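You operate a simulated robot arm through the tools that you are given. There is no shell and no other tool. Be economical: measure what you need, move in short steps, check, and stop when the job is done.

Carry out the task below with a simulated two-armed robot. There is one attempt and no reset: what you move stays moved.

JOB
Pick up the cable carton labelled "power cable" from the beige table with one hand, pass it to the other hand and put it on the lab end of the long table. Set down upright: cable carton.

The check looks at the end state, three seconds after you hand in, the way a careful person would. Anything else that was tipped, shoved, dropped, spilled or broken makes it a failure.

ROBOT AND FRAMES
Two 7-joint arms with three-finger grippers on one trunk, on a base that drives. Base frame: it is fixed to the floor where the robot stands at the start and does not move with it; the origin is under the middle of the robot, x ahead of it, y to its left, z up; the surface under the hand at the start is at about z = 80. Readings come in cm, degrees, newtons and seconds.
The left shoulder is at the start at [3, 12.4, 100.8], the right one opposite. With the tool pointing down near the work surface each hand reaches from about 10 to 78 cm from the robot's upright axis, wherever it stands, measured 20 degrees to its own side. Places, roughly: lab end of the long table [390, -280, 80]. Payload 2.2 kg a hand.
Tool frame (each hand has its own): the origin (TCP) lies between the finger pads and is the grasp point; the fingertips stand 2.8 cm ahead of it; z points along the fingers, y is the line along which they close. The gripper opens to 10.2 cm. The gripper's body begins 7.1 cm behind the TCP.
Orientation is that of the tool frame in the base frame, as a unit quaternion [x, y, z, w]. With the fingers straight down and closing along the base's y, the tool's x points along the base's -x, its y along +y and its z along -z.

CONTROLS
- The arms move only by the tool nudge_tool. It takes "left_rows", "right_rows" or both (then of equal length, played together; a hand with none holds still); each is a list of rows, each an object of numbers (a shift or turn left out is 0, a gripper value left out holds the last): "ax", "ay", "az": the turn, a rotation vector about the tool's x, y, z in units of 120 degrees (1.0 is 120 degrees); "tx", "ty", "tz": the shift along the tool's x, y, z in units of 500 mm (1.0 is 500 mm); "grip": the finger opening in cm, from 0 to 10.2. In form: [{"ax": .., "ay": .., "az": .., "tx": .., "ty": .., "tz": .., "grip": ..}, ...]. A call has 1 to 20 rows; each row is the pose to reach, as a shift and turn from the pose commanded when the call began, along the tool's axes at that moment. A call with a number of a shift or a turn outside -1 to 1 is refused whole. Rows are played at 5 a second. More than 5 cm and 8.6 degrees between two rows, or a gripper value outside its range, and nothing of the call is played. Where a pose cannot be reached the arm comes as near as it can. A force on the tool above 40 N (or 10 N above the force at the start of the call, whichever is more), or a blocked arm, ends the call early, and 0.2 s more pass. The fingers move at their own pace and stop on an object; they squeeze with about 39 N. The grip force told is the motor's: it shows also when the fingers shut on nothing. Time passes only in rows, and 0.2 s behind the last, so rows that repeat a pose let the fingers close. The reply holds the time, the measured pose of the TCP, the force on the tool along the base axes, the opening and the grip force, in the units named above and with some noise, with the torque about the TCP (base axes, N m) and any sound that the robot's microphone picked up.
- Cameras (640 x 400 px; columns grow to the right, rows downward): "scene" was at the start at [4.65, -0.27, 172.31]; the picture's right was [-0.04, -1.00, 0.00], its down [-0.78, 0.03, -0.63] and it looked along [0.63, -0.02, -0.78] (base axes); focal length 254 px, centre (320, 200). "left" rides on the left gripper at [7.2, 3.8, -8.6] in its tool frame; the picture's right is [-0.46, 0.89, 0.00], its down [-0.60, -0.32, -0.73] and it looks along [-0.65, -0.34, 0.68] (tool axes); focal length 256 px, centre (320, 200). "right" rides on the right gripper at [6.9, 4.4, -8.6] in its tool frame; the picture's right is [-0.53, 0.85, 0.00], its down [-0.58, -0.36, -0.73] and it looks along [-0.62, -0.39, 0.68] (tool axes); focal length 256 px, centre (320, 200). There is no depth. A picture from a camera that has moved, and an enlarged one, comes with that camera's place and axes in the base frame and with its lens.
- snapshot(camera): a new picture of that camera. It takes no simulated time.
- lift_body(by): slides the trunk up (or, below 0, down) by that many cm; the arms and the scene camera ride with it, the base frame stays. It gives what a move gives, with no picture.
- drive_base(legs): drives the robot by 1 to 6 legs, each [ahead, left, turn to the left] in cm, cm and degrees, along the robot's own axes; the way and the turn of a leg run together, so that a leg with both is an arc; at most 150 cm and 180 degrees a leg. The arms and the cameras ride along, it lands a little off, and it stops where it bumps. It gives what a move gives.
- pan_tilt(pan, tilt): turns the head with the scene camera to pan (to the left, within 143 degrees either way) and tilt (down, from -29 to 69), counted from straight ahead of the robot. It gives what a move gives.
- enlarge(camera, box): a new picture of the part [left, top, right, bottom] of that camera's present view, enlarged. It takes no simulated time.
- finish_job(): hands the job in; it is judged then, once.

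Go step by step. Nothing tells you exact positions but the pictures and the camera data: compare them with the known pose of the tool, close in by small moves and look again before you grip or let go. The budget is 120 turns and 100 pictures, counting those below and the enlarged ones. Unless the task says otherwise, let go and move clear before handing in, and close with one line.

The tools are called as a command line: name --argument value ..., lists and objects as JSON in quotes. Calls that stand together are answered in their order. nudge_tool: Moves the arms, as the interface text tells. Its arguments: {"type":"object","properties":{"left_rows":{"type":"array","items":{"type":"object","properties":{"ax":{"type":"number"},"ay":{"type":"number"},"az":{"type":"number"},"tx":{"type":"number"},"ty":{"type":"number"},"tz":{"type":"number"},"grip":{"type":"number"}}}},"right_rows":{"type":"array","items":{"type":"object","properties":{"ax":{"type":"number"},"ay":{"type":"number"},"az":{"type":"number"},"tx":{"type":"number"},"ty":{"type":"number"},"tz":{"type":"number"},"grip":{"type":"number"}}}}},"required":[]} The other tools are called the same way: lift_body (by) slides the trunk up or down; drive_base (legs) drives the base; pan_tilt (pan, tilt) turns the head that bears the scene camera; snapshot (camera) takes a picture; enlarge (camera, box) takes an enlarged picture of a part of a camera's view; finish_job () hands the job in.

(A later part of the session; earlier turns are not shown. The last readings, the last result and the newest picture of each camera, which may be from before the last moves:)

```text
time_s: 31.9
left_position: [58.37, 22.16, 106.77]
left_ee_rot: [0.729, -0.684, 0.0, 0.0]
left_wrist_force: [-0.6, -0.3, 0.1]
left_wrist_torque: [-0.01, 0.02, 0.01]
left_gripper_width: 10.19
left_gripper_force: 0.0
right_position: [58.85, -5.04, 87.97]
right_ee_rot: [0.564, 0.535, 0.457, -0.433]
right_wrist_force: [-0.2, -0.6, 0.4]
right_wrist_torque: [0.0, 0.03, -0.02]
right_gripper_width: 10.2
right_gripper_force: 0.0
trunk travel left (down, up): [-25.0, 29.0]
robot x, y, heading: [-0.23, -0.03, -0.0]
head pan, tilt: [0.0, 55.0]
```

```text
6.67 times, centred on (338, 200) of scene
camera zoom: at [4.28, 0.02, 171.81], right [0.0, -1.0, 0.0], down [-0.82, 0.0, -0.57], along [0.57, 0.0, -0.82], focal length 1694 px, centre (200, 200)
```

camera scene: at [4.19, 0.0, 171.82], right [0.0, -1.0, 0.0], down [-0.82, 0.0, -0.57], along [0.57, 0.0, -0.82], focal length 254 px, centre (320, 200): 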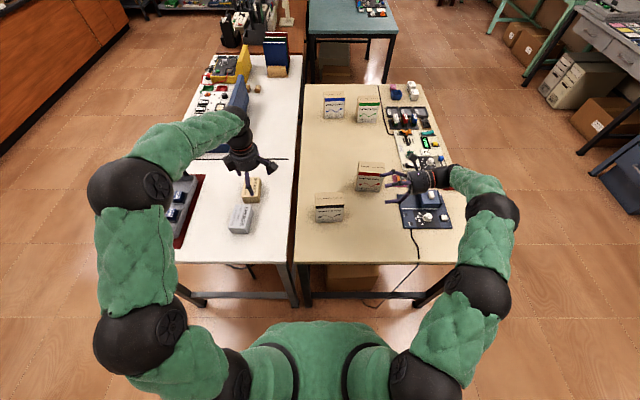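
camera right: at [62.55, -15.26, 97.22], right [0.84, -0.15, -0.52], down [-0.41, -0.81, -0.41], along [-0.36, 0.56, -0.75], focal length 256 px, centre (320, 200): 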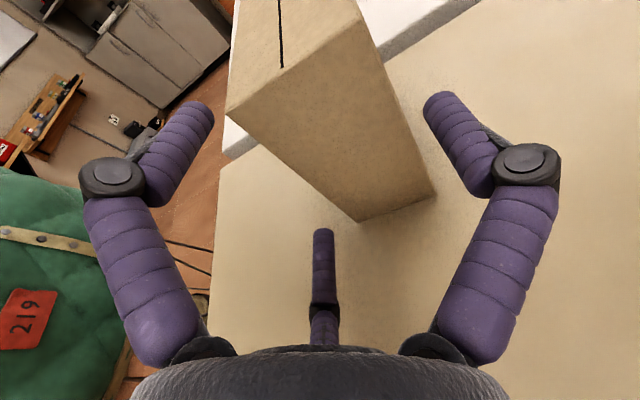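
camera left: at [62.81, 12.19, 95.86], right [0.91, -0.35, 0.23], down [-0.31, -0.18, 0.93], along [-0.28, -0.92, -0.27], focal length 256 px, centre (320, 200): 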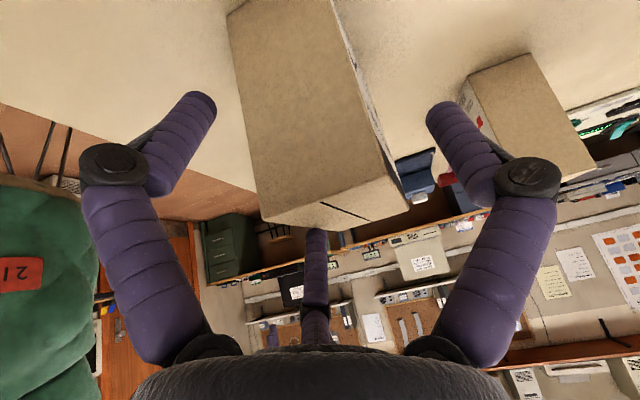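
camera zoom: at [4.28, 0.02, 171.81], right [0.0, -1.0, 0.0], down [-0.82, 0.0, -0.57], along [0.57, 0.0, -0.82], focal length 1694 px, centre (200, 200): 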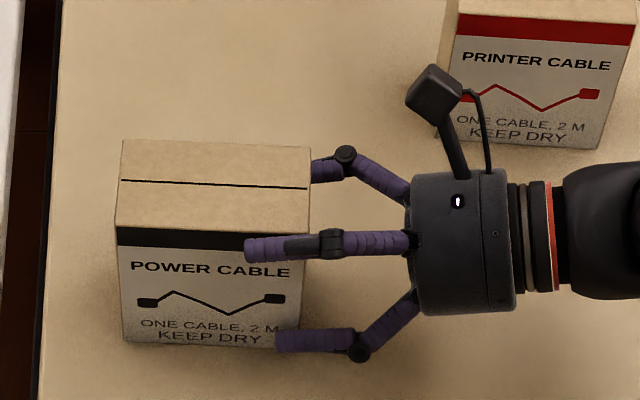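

Carton untouched, fingers around it. I lower by 0.6 cm and close gradually.

nudge_tool --right_rows '[{"tx": -0.012, "tz": 0.0025}, {"tx": -0.012, "tz": 0.0025}, {"tx": -0.012, "tz": 0.0025, "grip": 9}, {"tx": -0.012, "tz": 0.0025, "grip": 8.4}, {"tx": -0.012, "tz": 0.0025, "grip": 8.4}]'

enlarge --camera "scene" --box '[290, 170, 386, 230]'

snapshot --camera "right"

```text
time_s: 33.1
left_position: [58.44, 22.14, 106.78]
left_ee_rot: [0.728, -0.685, 0.0, 0.0]
left_wrist_force: [0.2, 0.1, 0.8]
left_wrist_torque: [0.03, -0.02, 0.0]
left_gripper_width: 10.21
left_gripper_force: 0.0
right_position: [58.8, -5.17, 87.34]
right_ee_rot: [0.563, 0.535, 0.456, -0.434]
right_wrist_force: [0.2, -1.1, 0.9]
right_wrist_torque: [0.06, 0.05, -0.06]
right_gripper_width: 8.61
right_gripper_force: 38.7
trunk travel left (down, up): [-25.0, 29.0]
robot x, y, heading: [0.08, -0.09, 0.0]
head pan, tilt: [0.0, 55.0]
```

```text
6.67 times, centred on (338, 200) of scene
camera zoom: at [4.28, 0.01, 171.81], right [0.0, -1.0, 0.0], down [-0.82, 0.0, -0.57], along [0.57, 0.0, -0.82], focal length 1694 px, centre (200, 200)
```

zoom: 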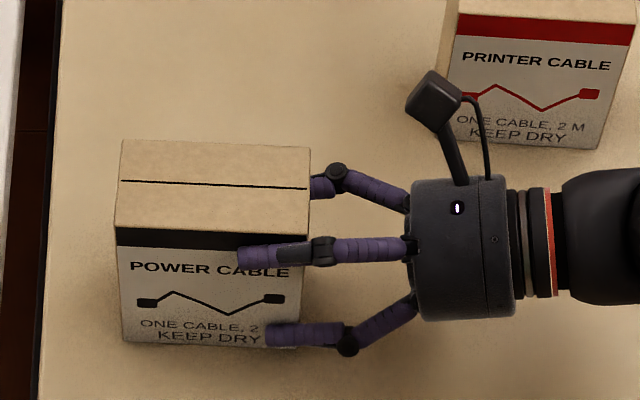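

```text
65 pictures are left
camera right: at [62.81, -12.4, 95.95], right [0.84, -0.15, -0.52], down [-0.41, -0.81, -0.41], along [-0.36, 0.56, -0.75], focal length 256 px, centre (320, 200)
```

right: 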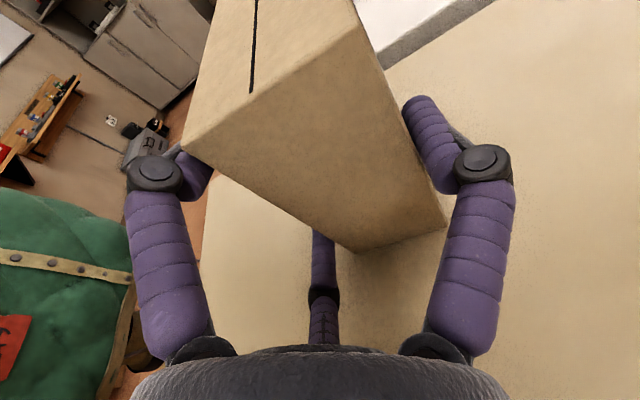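

Firm grip with the carton undisturbed. I lift 3 cm and check.

nudge_tool --right_rows '[{"grip": 7}, {"tx": 0.01, "tz": -0.002, "grip": 7}, {"tx": 0.0294, "tz": -0.0063, "grip": 7}, {"tx": 0.0587, "tz": -0.0125, "grip": 7}, {"tx": 0.0587, "tz": -0.0125, "grip": 7}]'

enlarge --camera "scene" --box '[290, 160, 402, 230]'

```text
time_s: 34.3
left_position: [58.36, 22.22, 106.82]
left_ee_rot: [0.729, -0.685, 0.001, 0.0]
left_wrist_force: [-0.2, -0.1, 0.3]
left_wrist_torque: [-0.04, 0.01, 0.01]
left_gripper_width: 10.19
left_gripper_force: 0.0
right_position: [59.12, -5.16, 90.53]
right_ee_rot: [0.564, 0.535, 0.455, -0.434]
right_wrist_force: [-0.1, 0.8, -2.1]
right_wrist_torque: [-0.11, 0.03, -0.01]
right_gripper_width: 8.6
right_gripper_force: 39.2
trunk travel left (down, up): [-25.0, 29.0]
robot x, y, heading: [0.1, -0.06, 0.0]
head pan, tilt: [0.0, 55.0]
```

```text
5.71 times, centred on (346, 195) of scene
camera zoom: at [4.33, 0.02, 171.81], right [0.0, -1.0, 0.0], down [-0.82, 0.0, -0.57], along [0.57, 0.0, -0.82], focal length 1452 px, centre (171, 229)
```

zoom: 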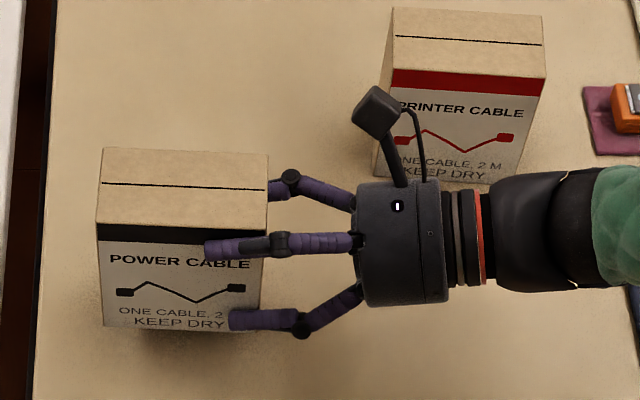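

The carton hangs level and weighs about 0.2 kg. I raise it 8 cm more and lift the left hand to a height above it.

nudge_tool --right_rows '[{"tx": 0.039, "tz": -0.0083}, {"tx": 0.078, "tz": -0.0166}, {"tx": 0.117, "tz": -0.025}, {"tx": 0.1565, "tz": -0.0333}, {"tx": 0.1565, "tz": -0.0333}]' --left_rows '[{"tz": -0.05}, {"tz": -0.1}, {"tz": -0.15}, {"tz": -0.2}, {"tz": -0.2}]'

snapshot --camera "scene"

enlarge --camera "scene" --box '[270, 140, 382, 210]'

snapshot --camera "left"

```text
time_s: 35.5
left_position: [58.44, 22.29, 116.56]
left_ee_rot: [0.729, -0.685, 0.0, 0.001]
left_wrist_force: [0.3, -0.2, -0.1]
left_wrist_torque: [0.01, -0.01, -0.01]
left_gripper_width: 10.19
left_gripper_force: 0.0
right_position: [58.94, -5.16, 98.32]
right_ee_rot: [0.563, 0.535, 0.456, -0.435]
right_wrist_force: [0.2, -0.9, -2.9]
right_wrist_torque: [-0.12, 0.01, 0.03]
right_gripper_width: 8.6
right_gripper_force: 39.1
trunk travel left (down, up): [-25.0, 29.0]
robot x, y, heading: [-0.46, -0.39, -0.1]
head pan, tilt: [0.0, 55.0]
```

```text
63 pictures are left
camera scene: at [4.37, 0.03, 171.8], right [0.0, -1.0, 0.0], down [-0.82, 0.0, -0.57], along [0.57, 0.0, -0.82], focal length 254 px, centre (320, 200)
```

scene: 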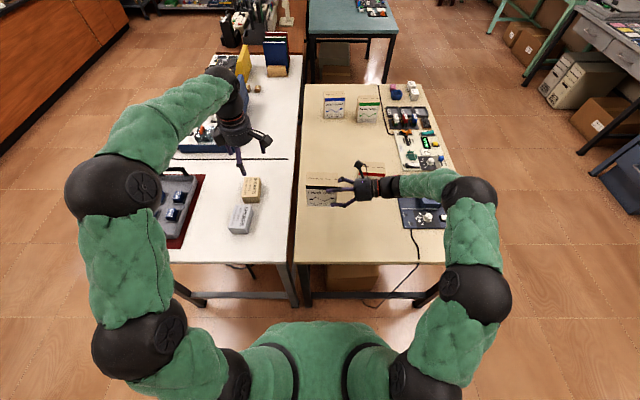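

```text
5.71 times, centred on (326, 175) of scene
camera zoom: at [4.37, 0.03, 171.8], right [0.0, -1.0, 0.0], down [-0.82, 0.0, -0.57], along [0.57, 0.0, -0.82], focal length 1452 px, centre (286, 343)
```

zoom: 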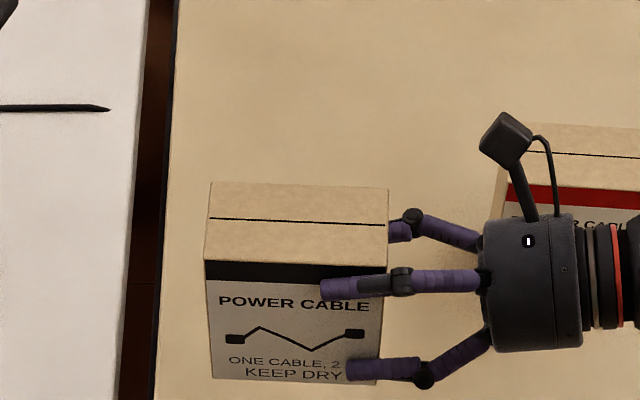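

```text
61 pictures are left
camera left: at [55.07, 15.01, 125.25], right [-0.91, 0.41, 0.0], down [0.28, 0.62, 0.73], along [0.3, 0.67, -0.68], focal length 256 px, centre (320, 200)
```

left: 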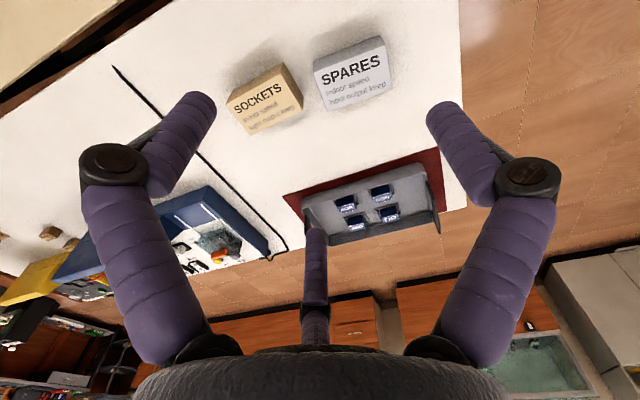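

The carton is at about (60.75, -0.7), top 104, yaw -2.7°. I bring the left hand above it, with thumb toward the front and the pair at the back.

nudge_tool --left_rows '[{"tx": 0.075, "ty": -0.008, "az": 0.009}, {"tx": 0.151, "ty": -0.016, "az": 0.018}, {"tx": 0.227, "ty": -0.024, "az": 0.027}, {"tx": 0.302, "ty": -0.033, "az": 0.036}, {"tx": 0.378, "ty": -0.041, "az": 0.045}, {"tx": 0.453, "ty": -0.049, "az": 0.0525}, {"tx": 0.453, "ty": -0.049, "az": 0.0525}]'

enlarge --camera "scene" --box '[250, 110, 410, 210]'

snapshot --camera "left"

snapshot --camera "right"

```text
time_s: 37.1
left_position: [62.21, -0.1, 116.69]
left_ee_rot: [-0.69, 0.724, 0.0, 0.0]
left_wrist_force: [-0.1, 0.3, 0.3]
left_wrist_torque: [0.02, 0.0, 0.0]
left_gripper_width: 10.19
left_gripper_force: 0.0
right_position: [58.89, -5.09, 98.46]
right_ee_rot: [0.563, 0.536, 0.456, -0.434]
right_wrist_force: [-0.3, -1.4, -2.9]
right_wrist_torque: [-0.12, 0.01, 0.02]
right_gripper_width: 8.6
right_gripper_force: 39.6
trunk travel left (down, up): [-25.0, 29.0]
robot x, y, heading: [-0.18, 0.17, 0.2]
head pan, tilt: [0.0, 55.0]
```

```text
4.00 times, centred on (330, 160) of scene
camera zoom: at [4.26, 0.11, 171.81], right [0.0, -1.0, 0.0], down [-0.82, 0.0, -0.57], along [0.57, 0.0, -0.82], focal length 1017 px, centre (280, 360)
```

zoom: 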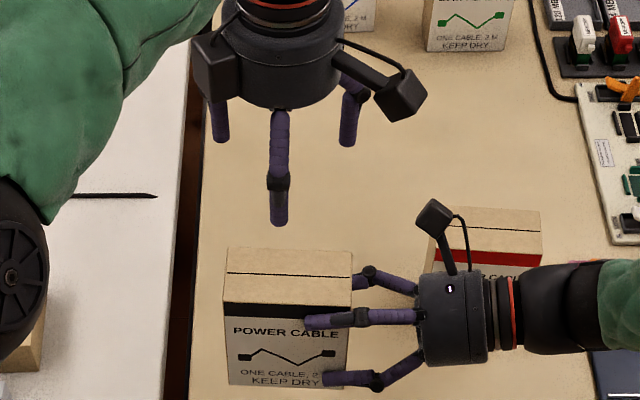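

```text
59 pictures are left
camera left: at [58.02, -7.03, 125.19], right [-0.86, 0.51, 0.0], down [0.34, 0.59, 0.73], along [0.37, 0.63, -0.68], focal length 256 px, centre (320, 200)
```

left: 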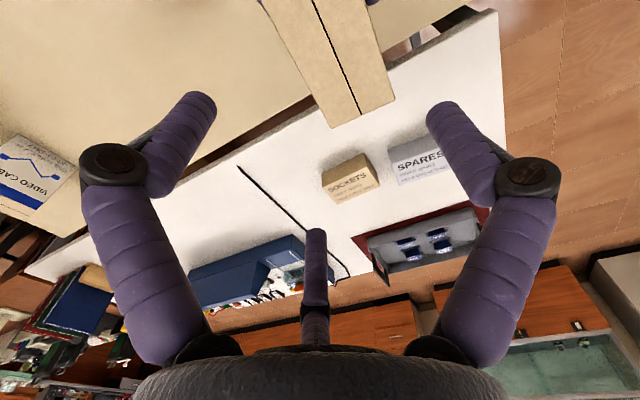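

```text
58 pictures are left
camera right: at [62.92, -12.28, 107.02], right [0.84, -0.15, -0.52], down [-0.41, -0.82, -0.41], along [-0.36, 0.56, -0.75], focal length 256 px, centre (320, 200)
```

right: 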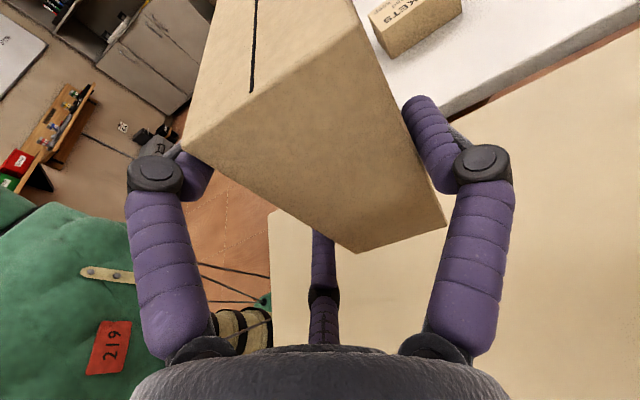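

Alignment checks out. I descend 10 cm to just above the carton's top and look again.

nudge_tool --left_rows '[{"tz": 0.05}, {"tz": 0.1}, {"tz": 0.15}, {"tz": 0.2}, {"tz": 0.2}]'

enlarge --camera "scene" --box '[270, 130, 390, 205]'

snapshot --camera "left"

snapshot --camera "right"

```text
time_s: 38.3
left_position: [62.44, -0.17, 106.85]
left_ee_rot: [-0.69, 0.723, 0.0, 0.0]
left_wrist_force: [0.2, 0.5, 1.1]
left_wrist_torque: [-0.02, 0.0, 0.04]
left_gripper_width: 10.19
left_gripper_force: 0.0
right_position: [59.04, -5.13, 98.5]
right_ee_rot: [0.564, 0.535, 0.456, -0.433]
right_wrist_force: [0.7, -0.6, -2.8]
right_wrist_torque: [-0.08, 0.04, -0.01]
right_gripper_width: 8.63
right_gripper_force: 39.1
trunk travel left (down, up): [-25.0, 29.0]
robot x, y, heading: [-0.13, -0.12, 0.2]
head pan, tilt: [0.0, 55.0]
```

```text
5.33 times, centred on (330, 168) of scene
camera zoom: at [4.27, 0.04, 171.81], right [0.0, -1.0, 0.0], down [-0.82, 0.0, -0.57], along [0.57, 0.0, -0.82], focal length 1356 px, centre (267, 373)
```

zoom: 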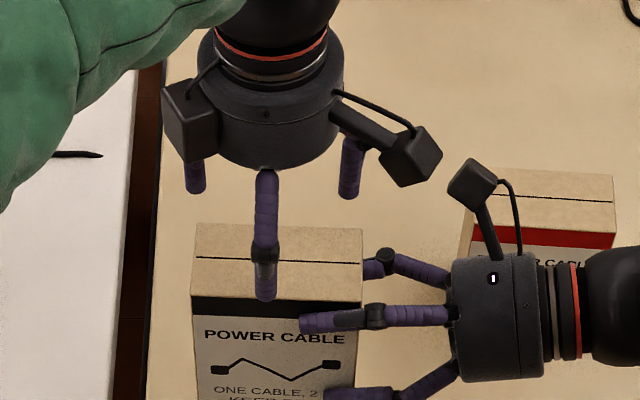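

```text
56 pictures are left
camera left: at [58.19, -7.12, 115.37], right [-0.86, 0.51, 0.0], down [0.34, 0.59, 0.73], along [0.37, 0.63, -0.68], focal length 256 px, centre (320, 200)
```

left: 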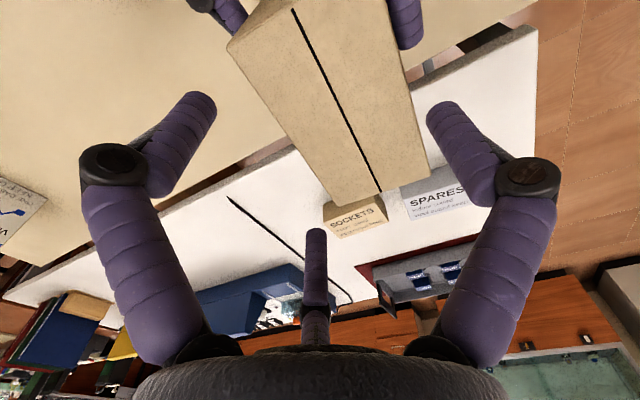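

```text
55 pictures are left
camera right: at [62.93, -12.34, 107.01], right [0.84, -0.15, -0.52], down [-0.41, -0.82, -0.41], along [-0.36, 0.56, -0.75], focal length 256 px, centre (320, 200)
```

right: 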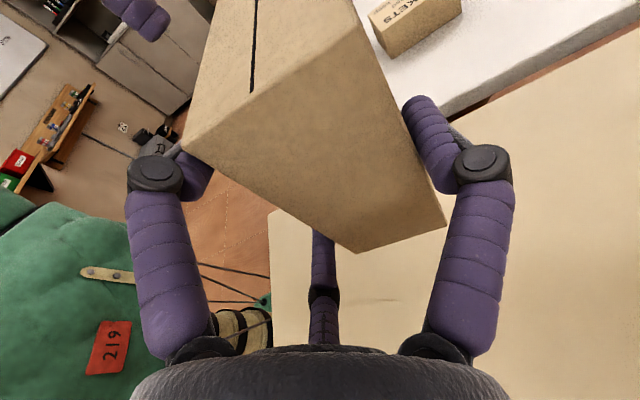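

Clearances look fine; I shift 0.25 cm toward the front and descend the last 4.4 cm in small steps.

nudge_tool --left_rows '[{"ty": -0.0, "tz": 0.0}, {"ty": 0.005, "tz": 0.015}, {"ty": 0.005, "tz": 0.03}, {"ty": 0.005, "tz": 0.045}, {"ty": 0.005, "tz": 0.06}, {"ty": 0.005, "tz": 0.075}, {"ty": 0.005, "tz": 0.088}, {"ty": 0.005, "tz": 0.088}]'

enlarge --camera "scene" --box '[270, 130, 390, 205]'

snapshot --camera "left"

```text
time_s: 40.1
left_position: [62.04, -0.2, 102.38]
left_ee_rot: [-0.691, 0.723, 0.001, 0.0]
left_wrist_force: [0.1, -0.4, -0.5]
left_wrist_torque: [-0.03, 0.01, -0.03]
left_gripper_width: 10.21
left_gripper_force: 0.0
right_position: [58.97, -5.11, 98.33]
right_ee_rot: [0.564, 0.535, 0.457, -0.434]
right_wrist_force: [0.2, -0.9, -2.9]
right_wrist_torque: [-0.11, 0.03, 0.01]
right_gripper_width: 8.61
right_gripper_force: 39.0
trunk travel left (down, up): [-25.0, 29.0]
robot x, y, heading: [-0.15, 0.14, 0.0]
head pan, tilt: [0.0, 55.0]
```

```text
5.33 times, centred on (330, 168) of scene
camera zoom: at [4.3, 0.02, 171.81], right [0.0, -1.0, 0.0], down [-0.82, 0.0, -0.57], along [0.57, 0.0, -0.82], focal length 1356 px, centre (267, 373)
```

zoom: 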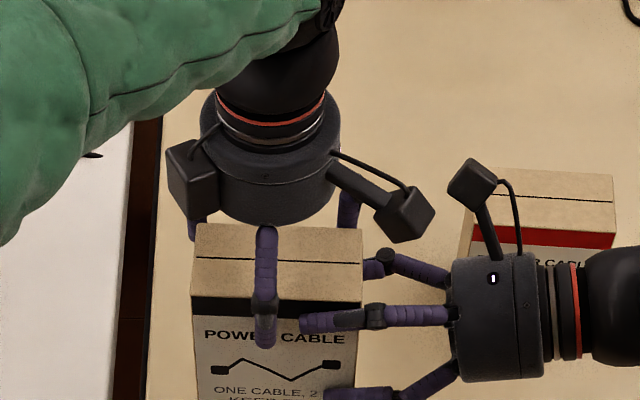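

```text
53 pictures are left
camera left: at [57.81, -7.11, 110.94], right [-0.86, 0.51, 0.0], down [0.35, 0.59, 0.73], along [0.37, 0.63, -0.68], focal length 256 px, centre (320, 200)
```

left: 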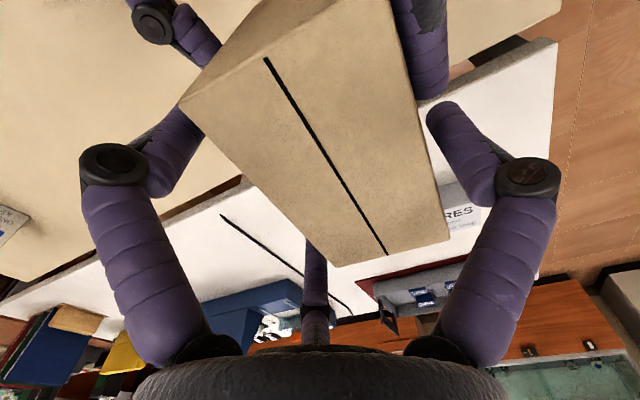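

The left fingers straddle the top without touching. I close the left hand gradually.

nudge_tool --left_rows '[{"grip": 9.2}, {"grip": 8.8}, {"grip": 8.4}, {"grip": 8.0}, {"grip": 7}, {"grip": 7}]'

enlarge --camera "scene" --box '[270, 130, 390, 205]'

snapshot --camera "left"

```text
time_s: 41.5
left_position: [61.8, -0.28, 102.34]
left_ee_rot: [-0.689, 0.724, 0.002, -0.001]
left_wrist_force: [-21.4, 0.7, 12.3]
left_wrist_torque: [-0.21, 0.91, -0.64]
left_gripper_width: 8.64
left_gripper_force: 39.3
right_position: [59.05, -5.18, 98.39]
right_ee_rot: [0.564, 0.534, 0.457, -0.433]
right_wrist_force: [21.7, -0.3, -13.9]
right_wrist_torque: [-0.47, 0.37, -0.46]
right_gripper_width: 8.62
right_gripper_force: 38.7
trunk travel left (down, up): [-25.0, 29.0]
robot x, y, heading: [-0.05, -0.15, -0.0]
head pan, tilt: [0.0, 55.0]
```

```text
5.33 times, centred on (330, 168) of scene
camera zoom: at [4.31, 0.02, 171.81], right [0.0, -1.0, 0.0], down [-0.82, 0.0, -0.57], along [0.57, 0.0, -0.82], focal length 1356 px, centre (267, 373)
```

zoom: 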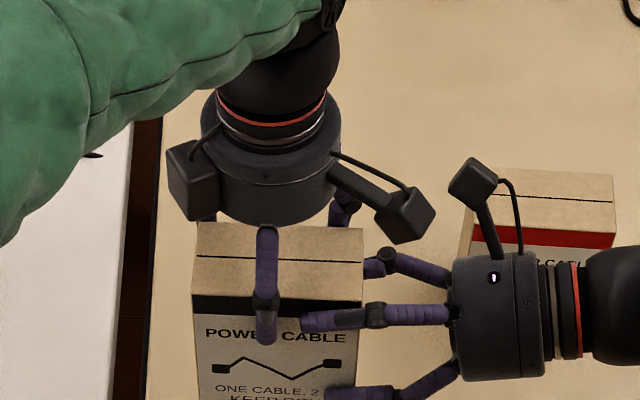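

```text
51 pictures are left
camera left: at [57.73, -7.14, 110.95], right [-0.86, 0.51, 0.0], down [0.35, 0.59, 0.73], along [0.37, 0.63, -0.68], focal length 256 px, centre (320, 200)
```

left: 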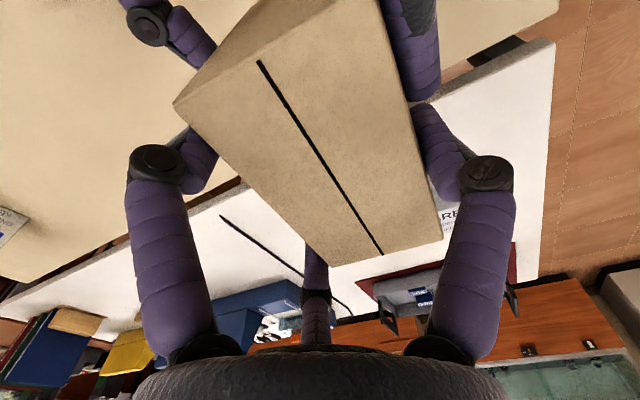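

Both hands hold the carton, with about 21 N of internal strain. I relax it by shifting the left hand a few millimetres in the force's direction.

nudge_tool --left_rows '[{"ty": 0.004, "tz": -0.001}, {"ty": 0.008, "tz": -0.002}, {"ty": 0.008, "tz": -0.002}]'

```text
time_s: 42.3
left_position: [61.67, -0.17, 102.48]
left_ee_rot: [-0.691, 0.723, -0.001, 0.001]
left_wrist_force: [-4.0, 0.2, 2.9]
left_wrist_torque: [0.39, 0.64, -0.1]
left_gripper_width: 8.6
left_gripper_force: 39.0
right_position: [58.86, -5.16, 98.41]
right_ee_rot: [0.563, 0.535, 0.456, -0.434]
right_wrist_force: [3.4, -0.7, -4.6]
right_wrist_torque: [-0.55, -0.35, -0.17]
right_gripper_width: 8.6
right_gripper_force: 38.8
trunk travel left (down, up): [-25.0, 29.0]
robot x, y, heading: [0.11, -0.06, -0.0]
head pan, tilt: [0.0, 55.0]
```

Strain is nearly gone. Now the right hand opens.

nudge_tool --right_rows '[{"grip": 9}, {"grip": 9.6}, {"grip": 10.2}, {"grip": 10.2}]'

enlarge --camera "scene" --box '[270, 130, 390, 205]'

snapshot --camera "right"

```text
time_s: 43.3
left_position: [61.61, -0.17, 102.32]
left_ee_rot: [-0.691, 0.723, 0.0, 0.0]
left_wrist_force: [-0.4, -0.2, -0.3]
left_wrist_torque: [0.03, -0.03, -0.01]
left_gripper_width: 8.6
left_gripper_force: 39.4
right_position: [59.04, -5.09, 98.44]
right_ee_rot: [0.563, 0.536, 0.455, -0.434]
right_wrist_force: [-0.2, 0.4, -0.8]
right_wrist_torque: [0.01, -0.02, -0.01]
right_gripper_width: 10.23
right_gripper_force: 0.1
trunk travel left (down, up): [-25.0, 29.0]
robot x, y, heading: [0.08, 0.29, -0.2]
head pan, tilt: [0.0, 55.0]
```

```text
5.33 times, centred on (330, 168) of scene
camera zoom: at [4.31, 0.02, 171.81], right [0.0, -1.0, 0.0], down [-0.82, 0.0, -0.57], along [0.57, 0.0, -0.82], focal length 1356 px, centre (267, 373)
```

zoom: 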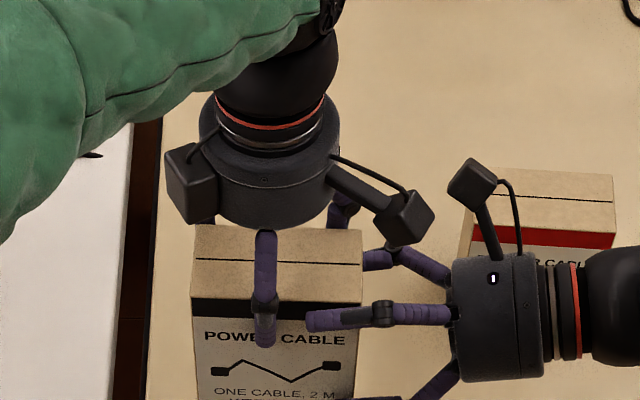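

```text
49 pictures are left
camera right: at [62.95, -12.35, 107.0], right [0.84, -0.15, -0.52], down [-0.41, -0.82, -0.41], along [-0.36, 0.56, -0.75], focal length 256 px, centre (320, 200)
```

right: 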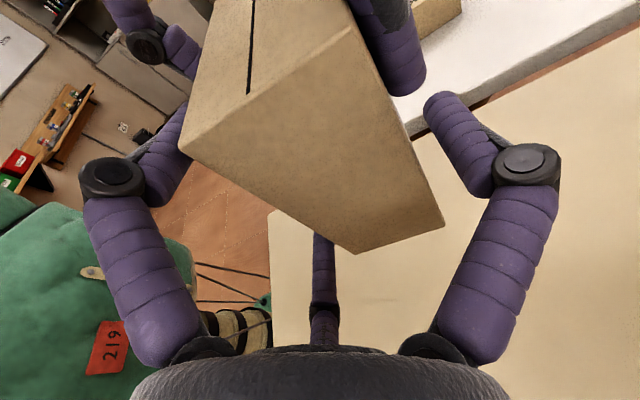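

The left hand alone holds the carton level. The right hand backs out along its axis, then returns toward its start posture.

nudge_tool --right_rows '[{"tz": -0.04}, {"tz": -0.1}, {"tz": -0.18}, {"tz": -0.26}, {"tz": -0.32}, {"tz": -0.32}]'

nudge_tool --right_rows '[{"ty": -0.08}, {"ty": -0.16}, {"ty": -0.24}, {"ty": -0.32}, {"ty": -0.4}, {"ty": -0.4}]' --left_rows '[{"tz": -0.04}, {"tz": -0.08}, {"tz": -0.12}, {"tz": -0.16}, {"tz": -0.2}, {"tz": -0.2}]'

nudge_tool --right_rows '[{"ay": -0.065}, {"ay": -0.13}, {"ay": -0.195}, {"ay": -0.26}, {"ay": -0.325}, {"ay": -0.39}, {"ay": -0.455}, {"ay": -0.52}, {"ay": -0.585}, {"ay": -0.65}, {"ay": -0.65}]'

snapshot --camera "scene"

```text
time_s: 44.7
left_position: [61.59, -0.01, 102.52]
left_ee_rot: [-0.69, 0.724, 0.0, 0.0]
left_wrist_force: [1.3, 0.6, 1.1]
left_wrist_torque: [-0.04, 0.0, -0.04]
left_gripper_width: 8.58
left_gripper_force: 39.3
right_position: [58.03, -20.75, 101.82]
right_ee_rot: [0.563, 0.535, 0.456, -0.434]
right_wrist_force: [0.3, 0.5, -0.2]
right_wrist_torque: [0.0, 0.03, 0.0]
right_gripper_width: 10.21
right_gripper_force: 0.0
trunk travel left (down, up): [-25.0, 29.0]
robot x, y, heading: [0.19, -0.11, -0.1]
head pan, tilt: [0.0, 55.0]
```

```text
time_s: 46.1
left_position: [61.66, -0.11, 112.4]
left_ee_rot: [-0.691, 0.723, 0.001, 0.0]
left_wrist_force: [0.1, -0.1, -2.3]
left_wrist_torque: [0.02, -0.03, 0.01]
left_gripper_width: 8.6
left_gripper_force: 38.9
right_position: [38.18, -19.59, 101.81]
right_ee_rot: [0.564, 0.535, 0.456, -0.433]
right_wrist_force: [0.1, -0.1, 0.6]
right_wrist_torque: [-0.03, -0.01, 0.03]
right_gripper_width: 10.18
right_gripper_force: 0.1
trunk travel left (down, up): [-25.0, 29.0]
robot x, y, heading: [-0.11, 0.13, 0.0]
head pan, tilt: [0.0, 55.0]
```

```text
time_s: 48.5
left_position: [61.74, -0.27, 112.46]
left_ee_rot: [-0.69, 0.724, 0.0, -0.001]
left_wrist_force: [0.1, -0.5, -2.7]
left_wrist_torque: [0.02, -0.04, 0.04]
left_gripper_width: 8.58
left_gripper_force: 39.3
right_position: [38.11, -19.79, 101.68]
right_ee_rot: [0.724, 0.689, -0.001, 0.0]
right_wrist_force: [-0.2, -0.1, -0.4]
right_wrist_torque: [0.0, 0.01, 0.0]
right_gripper_width: 10.19
right_gripper_force: 0.1
trunk travel left (down, up): [-25.0, 29.0]
robot x, y, heading: [0.26, -0.15, 0.1]
head pan, tilt: [0.0, 55.0]
```

```text
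48 pictures are left
camera scene: at [4.28, -0.03, 171.81], right [0.0, -1.0, 0.0], down [-0.82, 0.0, -0.57], along [0.57, 0.0, -0.82], focal length 254 px, centre (320, 200)
```

scene: 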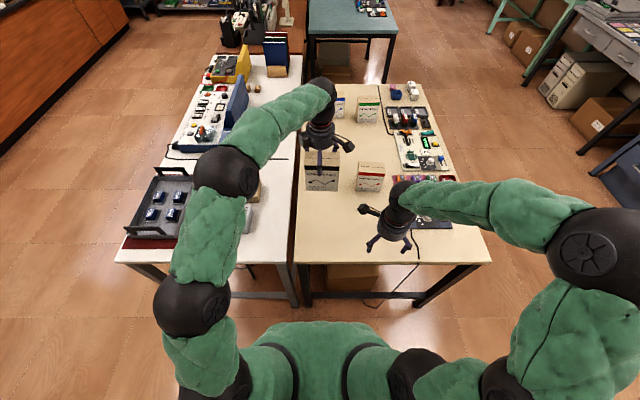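

Handover done. I tuck the left arm with the carton closer to the body for driving.

nudge_tool --left_rows '[{"tx": -0.032, "ty": 0.069}, {"tx": -0.063, "ty": 0.139}, {"tx": -0.095, "ty": 0.208}, {"tx": -0.127, "ty": 0.277}, {"tx": -0.159, "ty": 0.347}, {"tx": -0.19, "ty": 0.416}, {"tx": -0.222, "ty": 0.485}, {"tx": -0.222, "ty": 0.485}]'

drive_base --legs '[[-20, 0, 0]]'

snapshot --camera "scene"

snapshot --camera "left"

```text
time_s: 50.3
left_position: [37.97, 11.77, 112.43]
left_ee_rot: [-0.69, 0.724, 0.0, -0.001]
left_wrist_force: [-0.4, 0.0, -2.1]
left_wrist_torque: [0.02, -0.01, -0.04]
left_gripper_width: 8.57
left_gripper_force: 39.3
right_position: [38.25, -19.85, 101.62]
right_ee_rot: [0.725, 0.688, 0.0, -0.001]
right_wrist_force: [0.0, -0.4, 0.5]
right_wrist_torque: [0.01, 0.02, -0.01]
right_gripper_width: 10.2
right_gripper_force: 0.0
trunk travel left (down, up): [-25.0, 29.0]
robot x, y, heading: [-0.08, -0.01, -0.3]
head pan, tilt: [0.0, 55.0]
```

```text
time_s: 51.9
left_position: [17.78, 11.88, 112.37]
left_ee_rot: [-0.691, 0.723, -0.001, 0.0]
left_wrist_force: [-1.2, -0.3, -1.2]
left_wrist_torque: [0.02, -0.04, -0.03]
left_gripper_width: 8.59
left_gripper_force: 39.1
right_position: [17.92, -19.77, 101.79]
right_ee_rot: [0.725, 0.688, 0.0, 0.0]
right_wrist_force: [0.1, -0.4, 0.6]
right_wrist_torque: [0.04, 0.0, 0.01]
right_gripper_width: 10.2
right_gripper_force: 0.0
trunk travel left (down, up): [-25.0, 29.0]
robot x, y, heading: [-20.12, 0.12, -0.0]
head pan, tilt: [0.0, 55.0]
```

```text
47 pictures are left
camera scene: at [-16.11, 0.03, 171.81], right [0.0, -1.0, 0.0], down [-0.82, 0.0, -0.57], along [0.57, 0.0, -0.82], focal length 254 px, centre (320, 200)
```

scene: 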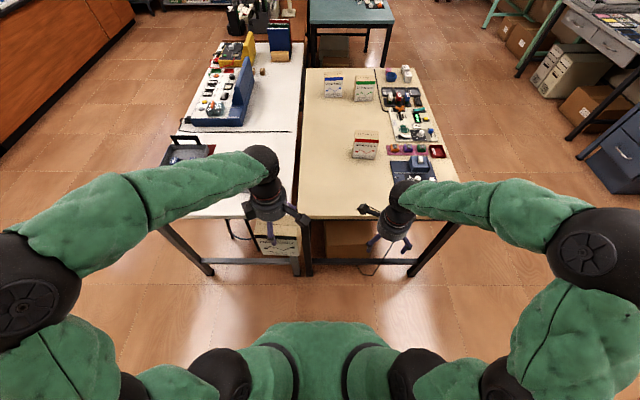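

```text
46 pictures are left
camera left: at [13.55, 4.91, 120.94], right [-0.86, 0.51, 0.0], down [0.34, 0.59, 0.73], along [0.37, 0.63, -0.68], focal length 256 px, centre (320, 200)
```

left: 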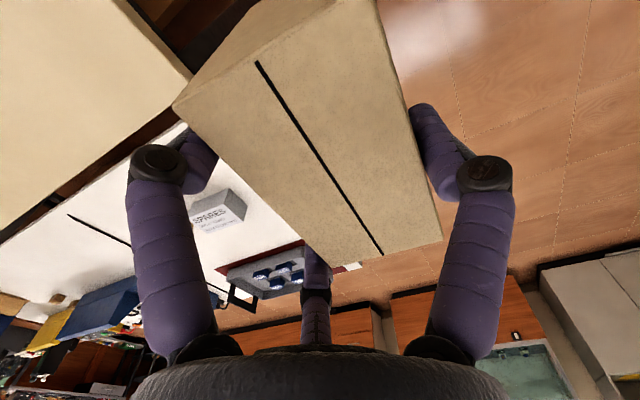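

Carton is held firmly. Now I slide right into the aisle (y≈-138) and check ahead before driving along it.

drive_base --legs '[[0, -138, 0]]'

pan_tilt --pan -15 --tilt 25

snapshot --camera "scene"

```text
time_s: 58.9
left_position: [17.22, -128.1, 112.39]
left_ee_rot: [-0.686, 0.728, 0.001, 0.0]
left_wrist_force: [0.7, -0.5, -2.3]
left_wrist_torque: [0.02, -0.04, -0.01]
left_gripper_width: 8.59
left_gripper_force: 38.9
right_position: [16.79, -159.69, 101.73]
right_ee_rot: [0.73, 0.684, 0.001, 0.0]
right_wrist_force: [-0.6, -0.3, -0.1]
right_wrist_torque: [0.05, -0.01, 0.01]
right_gripper_width: 10.17
right_gripper_force: 0.1
trunk travel left (down, up): [-25.0, 29.0]
robot x, y, heading: [-20.92, -139.33, -1.0]
head pan, tilt: [0.0, 55.0]
```

```text
time_s: 59.8
left_position: [17.2, -128.15, 112.3]
left_ee_rot: [-0.686, 0.728, 0.0, 0.0]
left_wrist_force: [0.3, -0.5, -2.5]
left_wrist_torque: [0.03, -0.04, 0.01]
left_gripper_width: 8.59
left_gripper_force: 39.0
right_position: [16.87, -159.67, 101.6]
right_ee_rot: [0.73, 0.684, 0.0, 0.0]
right_wrist_force: [-0.2, 1.2, -0.3]
right_wrist_torque: [-0.02, -0.02, 0.0]
right_gripper_width: 10.2
right_gripper_force: 0.1
trunk travel left (down, up): [-25.0, 29.0]
robot x, y, heading: [-20.95, -139.12, -0.6]
head pan, tilt: [-15.0, 25.0]
```

```text
45 pictures are left
camera scene: at [-15.08, -141.83, 176.2], right [-0.27, -0.96, 0.0], down [-0.41, 0.11, -0.91], along [0.87, -0.25, -0.42], focal length 254 px, centre (320, 200)
```

scene: 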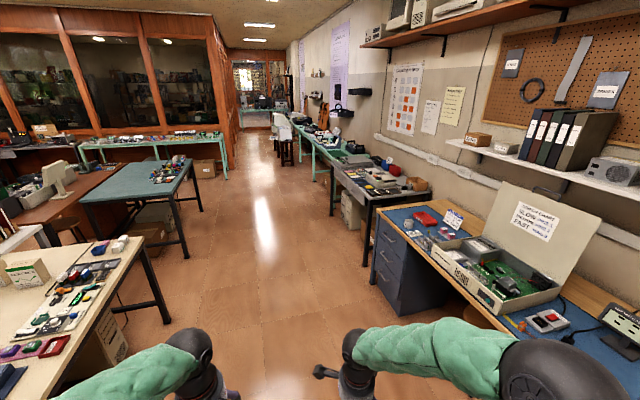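

The aisle is clear. I drive ahead about 300 cm and look at the long table.

drive_base --legs '[[150, 0, 0.8], [150, 0, 0]]'

pan_tilt --pan -55 --tilt 30

snapshot --camera "scene"

```text
time_s: 74.2
left_position: [315.61, -121.68, 112.4]
left_ee_rot: [-0.698, 0.716, 0.0, 0.0]
left_wrist_force: [0.6, -0.8, -2.1]
left_wrist_torque: [0.04, -0.01, -0.01]
left_gripper_width: 8.59
left_gripper_force: 39.0
right_position: [316.31, -153.21, 101.72]
right_ee_rot: [0.718, 0.696, 0.0, 0.0]
right_wrist_force: [0.6, -0.4, -0.4]
right_wrist_torque: [-0.02, 0.0, 0.01]
right_gripper_width: 10.21
right_gripper_force: 0.0
trunk travel left (down, up): [-25.0, 29.0]
robot x, y, heading: [277.5, -134.37, 1.1]
head pan, tilt: [-15.0, 25.0]
```

```text
time_s: 75.3
left_position: [315.41, -121.55, 112.42]
left_ee_rot: [-0.698, 0.716, 0.0, 0.0]
left_wrist_force: [-0.5, 0.2, -3.1]
left_wrist_torque: [0.01, -0.04, 0.0]
left_gripper_width: 8.57
left_gripper_force: 38.7
right_position: [316.22, -153.17, 101.65]
right_ee_rot: [0.718, 0.696, 0.0, -0.001]
right_wrist_force: [0.2, 0.2, -0.4]
right_wrist_torque: [0.0, -0.01, 0.0]
right_gripper_width: 10.18
right_gripper_force: 0.1
trunk travel left (down, up): [-25.0, 29.0]
robot x, y, heading: [277.59, -134.3, 1.2]
head pan, tilt: [-55.0, 30.0]
```

```text
44 pictures are left
camera scene: at [280.15, -141.53, 175.41], right [-0.81, -0.59, 0.0], down [-0.3, 0.4, -0.87], along [0.51, -0.7, -0.5], focal length 254 px, centre (320, 200)
```

scene: 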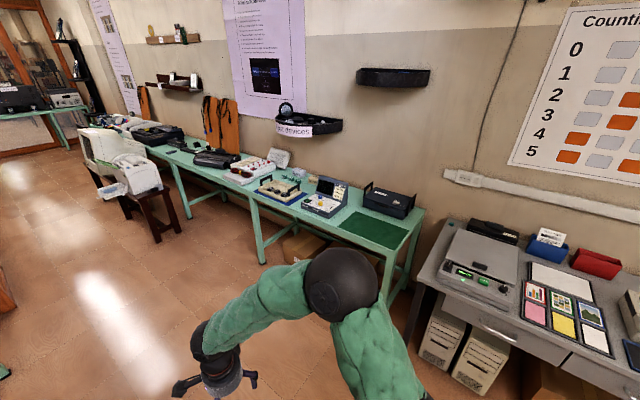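

The long green table is in view with a dark green mat at its near end. I zoom in to see free space and hints.

enlarge --camera "scene" --box '[220, 130, 440, 268]'

enlarge --camera "scene" --box '[60, 60, 280, 200]'

```text
2.90 times, centred on (330, 199) of scene
camera zoom: at [280.15, -141.53, 175.41], right [-0.81, -0.59, 0.0], down [-0.3, 0.4, -0.87], along [0.51, -0.7, -0.5], focal length 737 px, centre (291, 203)
```

zoom: 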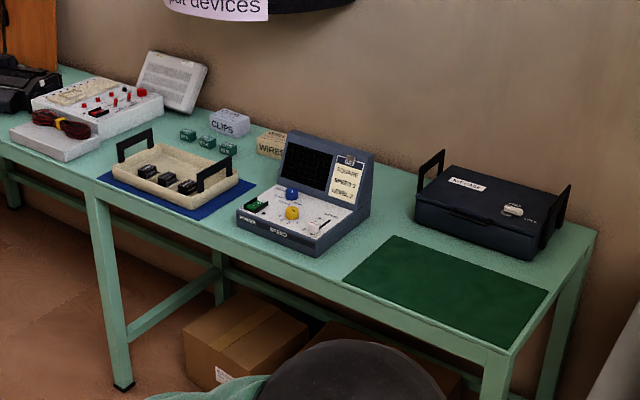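

```text
2.86 times, centred on (170, 130) of scene
camera zoom: at [280.15, -141.53, 175.41], right [-0.81, -0.59, 0.0], down [-0.3, 0.4, -0.87], along [0.51, -0.7, -0.5], focal length 726 px, centre (749, 400)
```

zoom: 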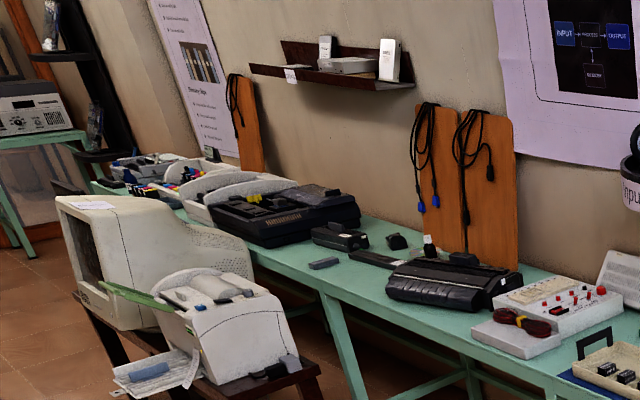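

The dark green mat (x 310–348, y -277 to -254) is the free spot at this lab end. I drive ahead a bit, turn right to face the table, and look.

drive_base --legs '[[38, 0, 0], [0, 0, -91]]'

pan_tilt --pan 0 --tilt 45

snapshot --camera "scene"

```text
time_s: 81.5
left_position: [326.87, -171.7, 112.36]
left_ee_rot: [0.025, 1.0, 0.0, 0.001]
left_wrist_force: [0.8, 0.4, -1.8]
left_wrist_torque: [-0.06, -0.01, -0.01]
left_gripper_width: 8.57
left_gripper_force: 38.7
right_position: [295.3, -171.47, 101.72]
right_ee_rot: [1.0, -0.028, 0.001, -0.001]
right_wrist_force: [0.7, -0.7, 0.2]
right_wrist_torque: [-0.02, -0.02, -0.01]
right_gripper_width: 10.21
right_gripper_force: 0.1
trunk travel left (down, up): [-25.0, 29.0]
robot x, y, heading: [315.51, -133.28, -90.3]
head pan, tilt: [-55.0, 30.0]
```

```text
time_s: 82.8
left_position: [326.88, -171.61, 112.28]
left_ee_rot: [0.026, 1.0, 0.0, 0.0]
left_wrist_force: [-0.4, -0.2, -2.5]
left_wrist_torque: [-0.01, -0.03, -0.01]
left_gripper_width: 8.6
left_gripper_force: 38.8
right_position: [295.44, -171.51, 101.67]
right_ee_rot: [1.0, -0.028, 0.0, 0.0]
right_wrist_force: [0.6, -0.7, 0.2]
right_wrist_torque: [-0.02, -0.01, -0.01]
right_gripper_width: 10.19
right_gripper_force: 0.0
trunk travel left (down, up): [-25.0, 29.0]
robot x, y, heading: [315.11, -133.56, -90.3]
head pan, tilt: [0.0, 45.0]
```

```text
41 pictures are left
camera scene: at [315.24, -138.6, 173.15], right [-1.0, 0.01, 0.0], down [0.0, 0.71, -0.71], along [0.0, -0.71, -0.71], focal length 254 px, centre (320, 200)
```

scene: 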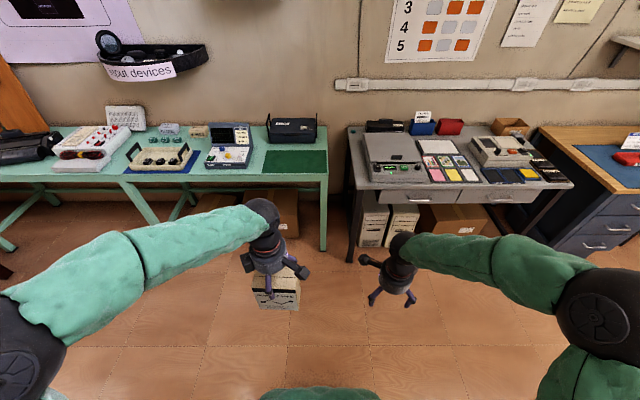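

The mat centre is at about (330, -266), and the table's front edge at y≈-250. I drive ahead 69 cm to within reach.

drive_base --legs '[[69, 0, 0.3]]'

pan_tilt --pan 8 --tilt 55

snapshot --camera "scene"

snapshot --camera "left"

```text
time_s: 86.6
left_position: [327.07, -241.28, 112.31]
left_ee_rot: [0.023, 1.0, 0.002, -0.001]
left_wrist_force: [0.5, 0.4, -2.6]
left_wrist_torque: [-0.01, -0.02, 0.02]
left_gripper_width: 8.58
left_gripper_force: 38.8
right_position: [295.66, -241.34, 101.64]
right_ee_rot: [1.0, -0.024, 0.0, 0.0]
right_wrist_force: [0.5, -0.2, 0.0]
right_wrist_torque: [-0.02, 0.01, -0.01]
right_gripper_width: 10.22
right_gripper_force: 0.1
trunk travel left (down, up): [-25.0, 29.0]
robot x, y, heading: [314.92, -203.25, -89.7]
head pan, tilt: [0.0, 45.0]
```

```text
time_s: 87.3
left_position: [327.04, -241.11, 112.37]
left_ee_rot: [0.022, 1.0, 0.001, 0.0]
left_wrist_force: [0.2, -0.1, -1.9]
left_wrist_torque: [-0.02, -0.03, 0.03]
left_gripper_width: 8.58
left_gripper_force: 38.5
right_position: [295.6, -241.35, 101.77]
right_ee_rot: [1.0, -0.024, 0.0, 0.0]
right_wrist_force: [0.6, 0.2, 1.0]
right_wrist_torque: [0.02, 0.0, 0.0]
right_gripper_width: 10.2
right_gripper_force: 0.0
trunk travel left (down, up): [-25.0, 29.0]
robot x, y, heading: [315.25, -203.77, -89.6]
head pan, tilt: [8.0, 55.0]
```

```text
40 pictures are left
camera scene: at [316.26, -207.25, 171.81], right [-0.99, -0.14, 0.0], down [-0.12, 0.81, -0.57], along [0.08, -0.57, -0.82], focal length 254 px, centre (320, 200)
```

scene: 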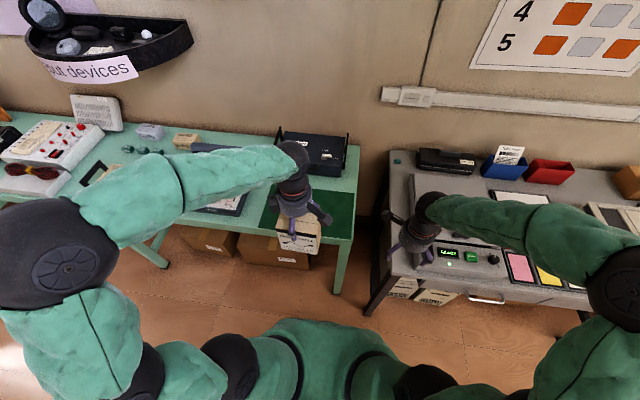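

```text
39 pictures are left
camera left: at [320.02, -236.89, 120.89], right [0.5, 0.86, 0.0], down [0.59, -0.34, 0.73], along [0.63, -0.37, -0.68], focal length 256 px, centre (320, 200)
```

left: 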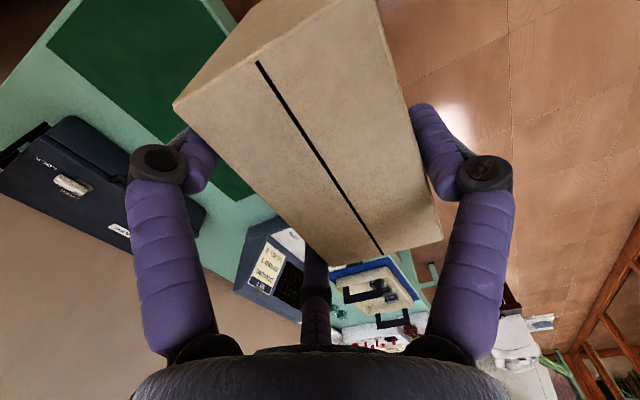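

I extend the left arm over the mat centre, keeping the height.

nudge_tool --left_rows '[{"tx": -0.011, "ty": -0.075}, {"tx": -0.022, "ty": -0.151}, {"tx": -0.034, "ty": -0.227}, {"tx": -0.045, "ty": -0.302}, {"tx": -0.057, "ty": -0.378}, {"tx": -0.068, "ty": -0.454}, {"tx": -0.068, "ty": -0.454}]'

snapshot --camera "scene"

snapshot --camera "left"

```text
time_s: 88.9
left_position: [329.54, -263.81, 112.41]
left_ee_rot: [0.022, 1.0, 0.0, -0.001]
left_wrist_force: [0.4, -0.8, -2.1]
left_wrist_torque: [-0.03, -0.04, -0.03]
left_gripper_width: 8.59
left_gripper_force: 39.1
right_position: [295.63, -241.33, 101.78]
right_ee_rot: [1.0, -0.024, 0.0, -0.001]
right_wrist_force: [-0.3, 0.3, -0.5]
right_wrist_torque: [-0.02, 0.02, 0.0]
right_gripper_width: 10.19
right_gripper_force: 0.0
trunk travel left (down, up): [-25.0, 29.0]
robot x, y, heading: [315.38, -203.06, -89.7]
head pan, tilt: [8.0, 55.0]
```

```text
38 pictures are left
camera scene: at [316.27, -207.15, 171.82], right [-0.99, -0.14, 0.0], down [-0.12, 0.81, -0.57], along [0.08, -0.57, -0.82], focal length 254 px, centre (320, 200)
```

scene: 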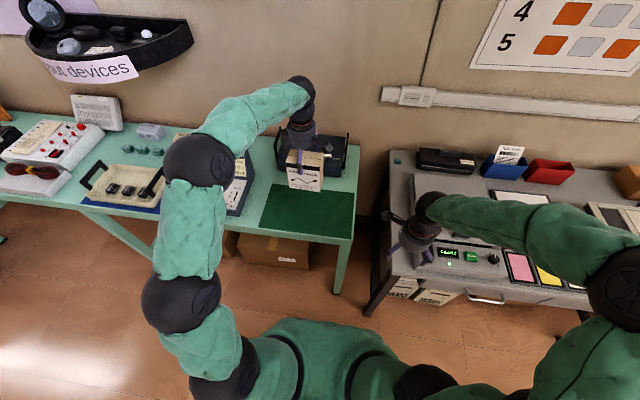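

```text
37 pictures are left
camera left: at [322.5, -259.59, 121.02], right [0.5, 0.86, 0.0], down [0.59, -0.34, 0.73], along [0.63, -0.37, -0.68], focal length 256 px, centre (320, 200)
```

left: 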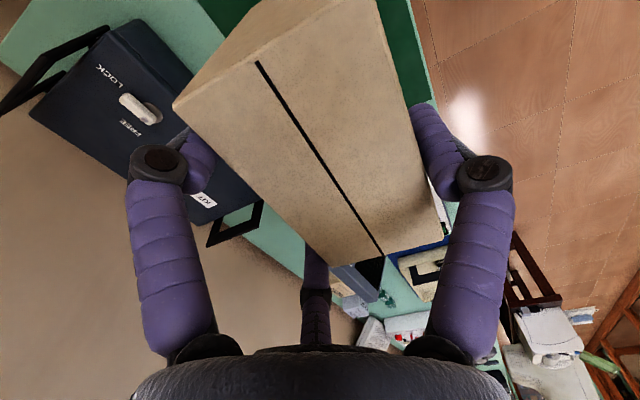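

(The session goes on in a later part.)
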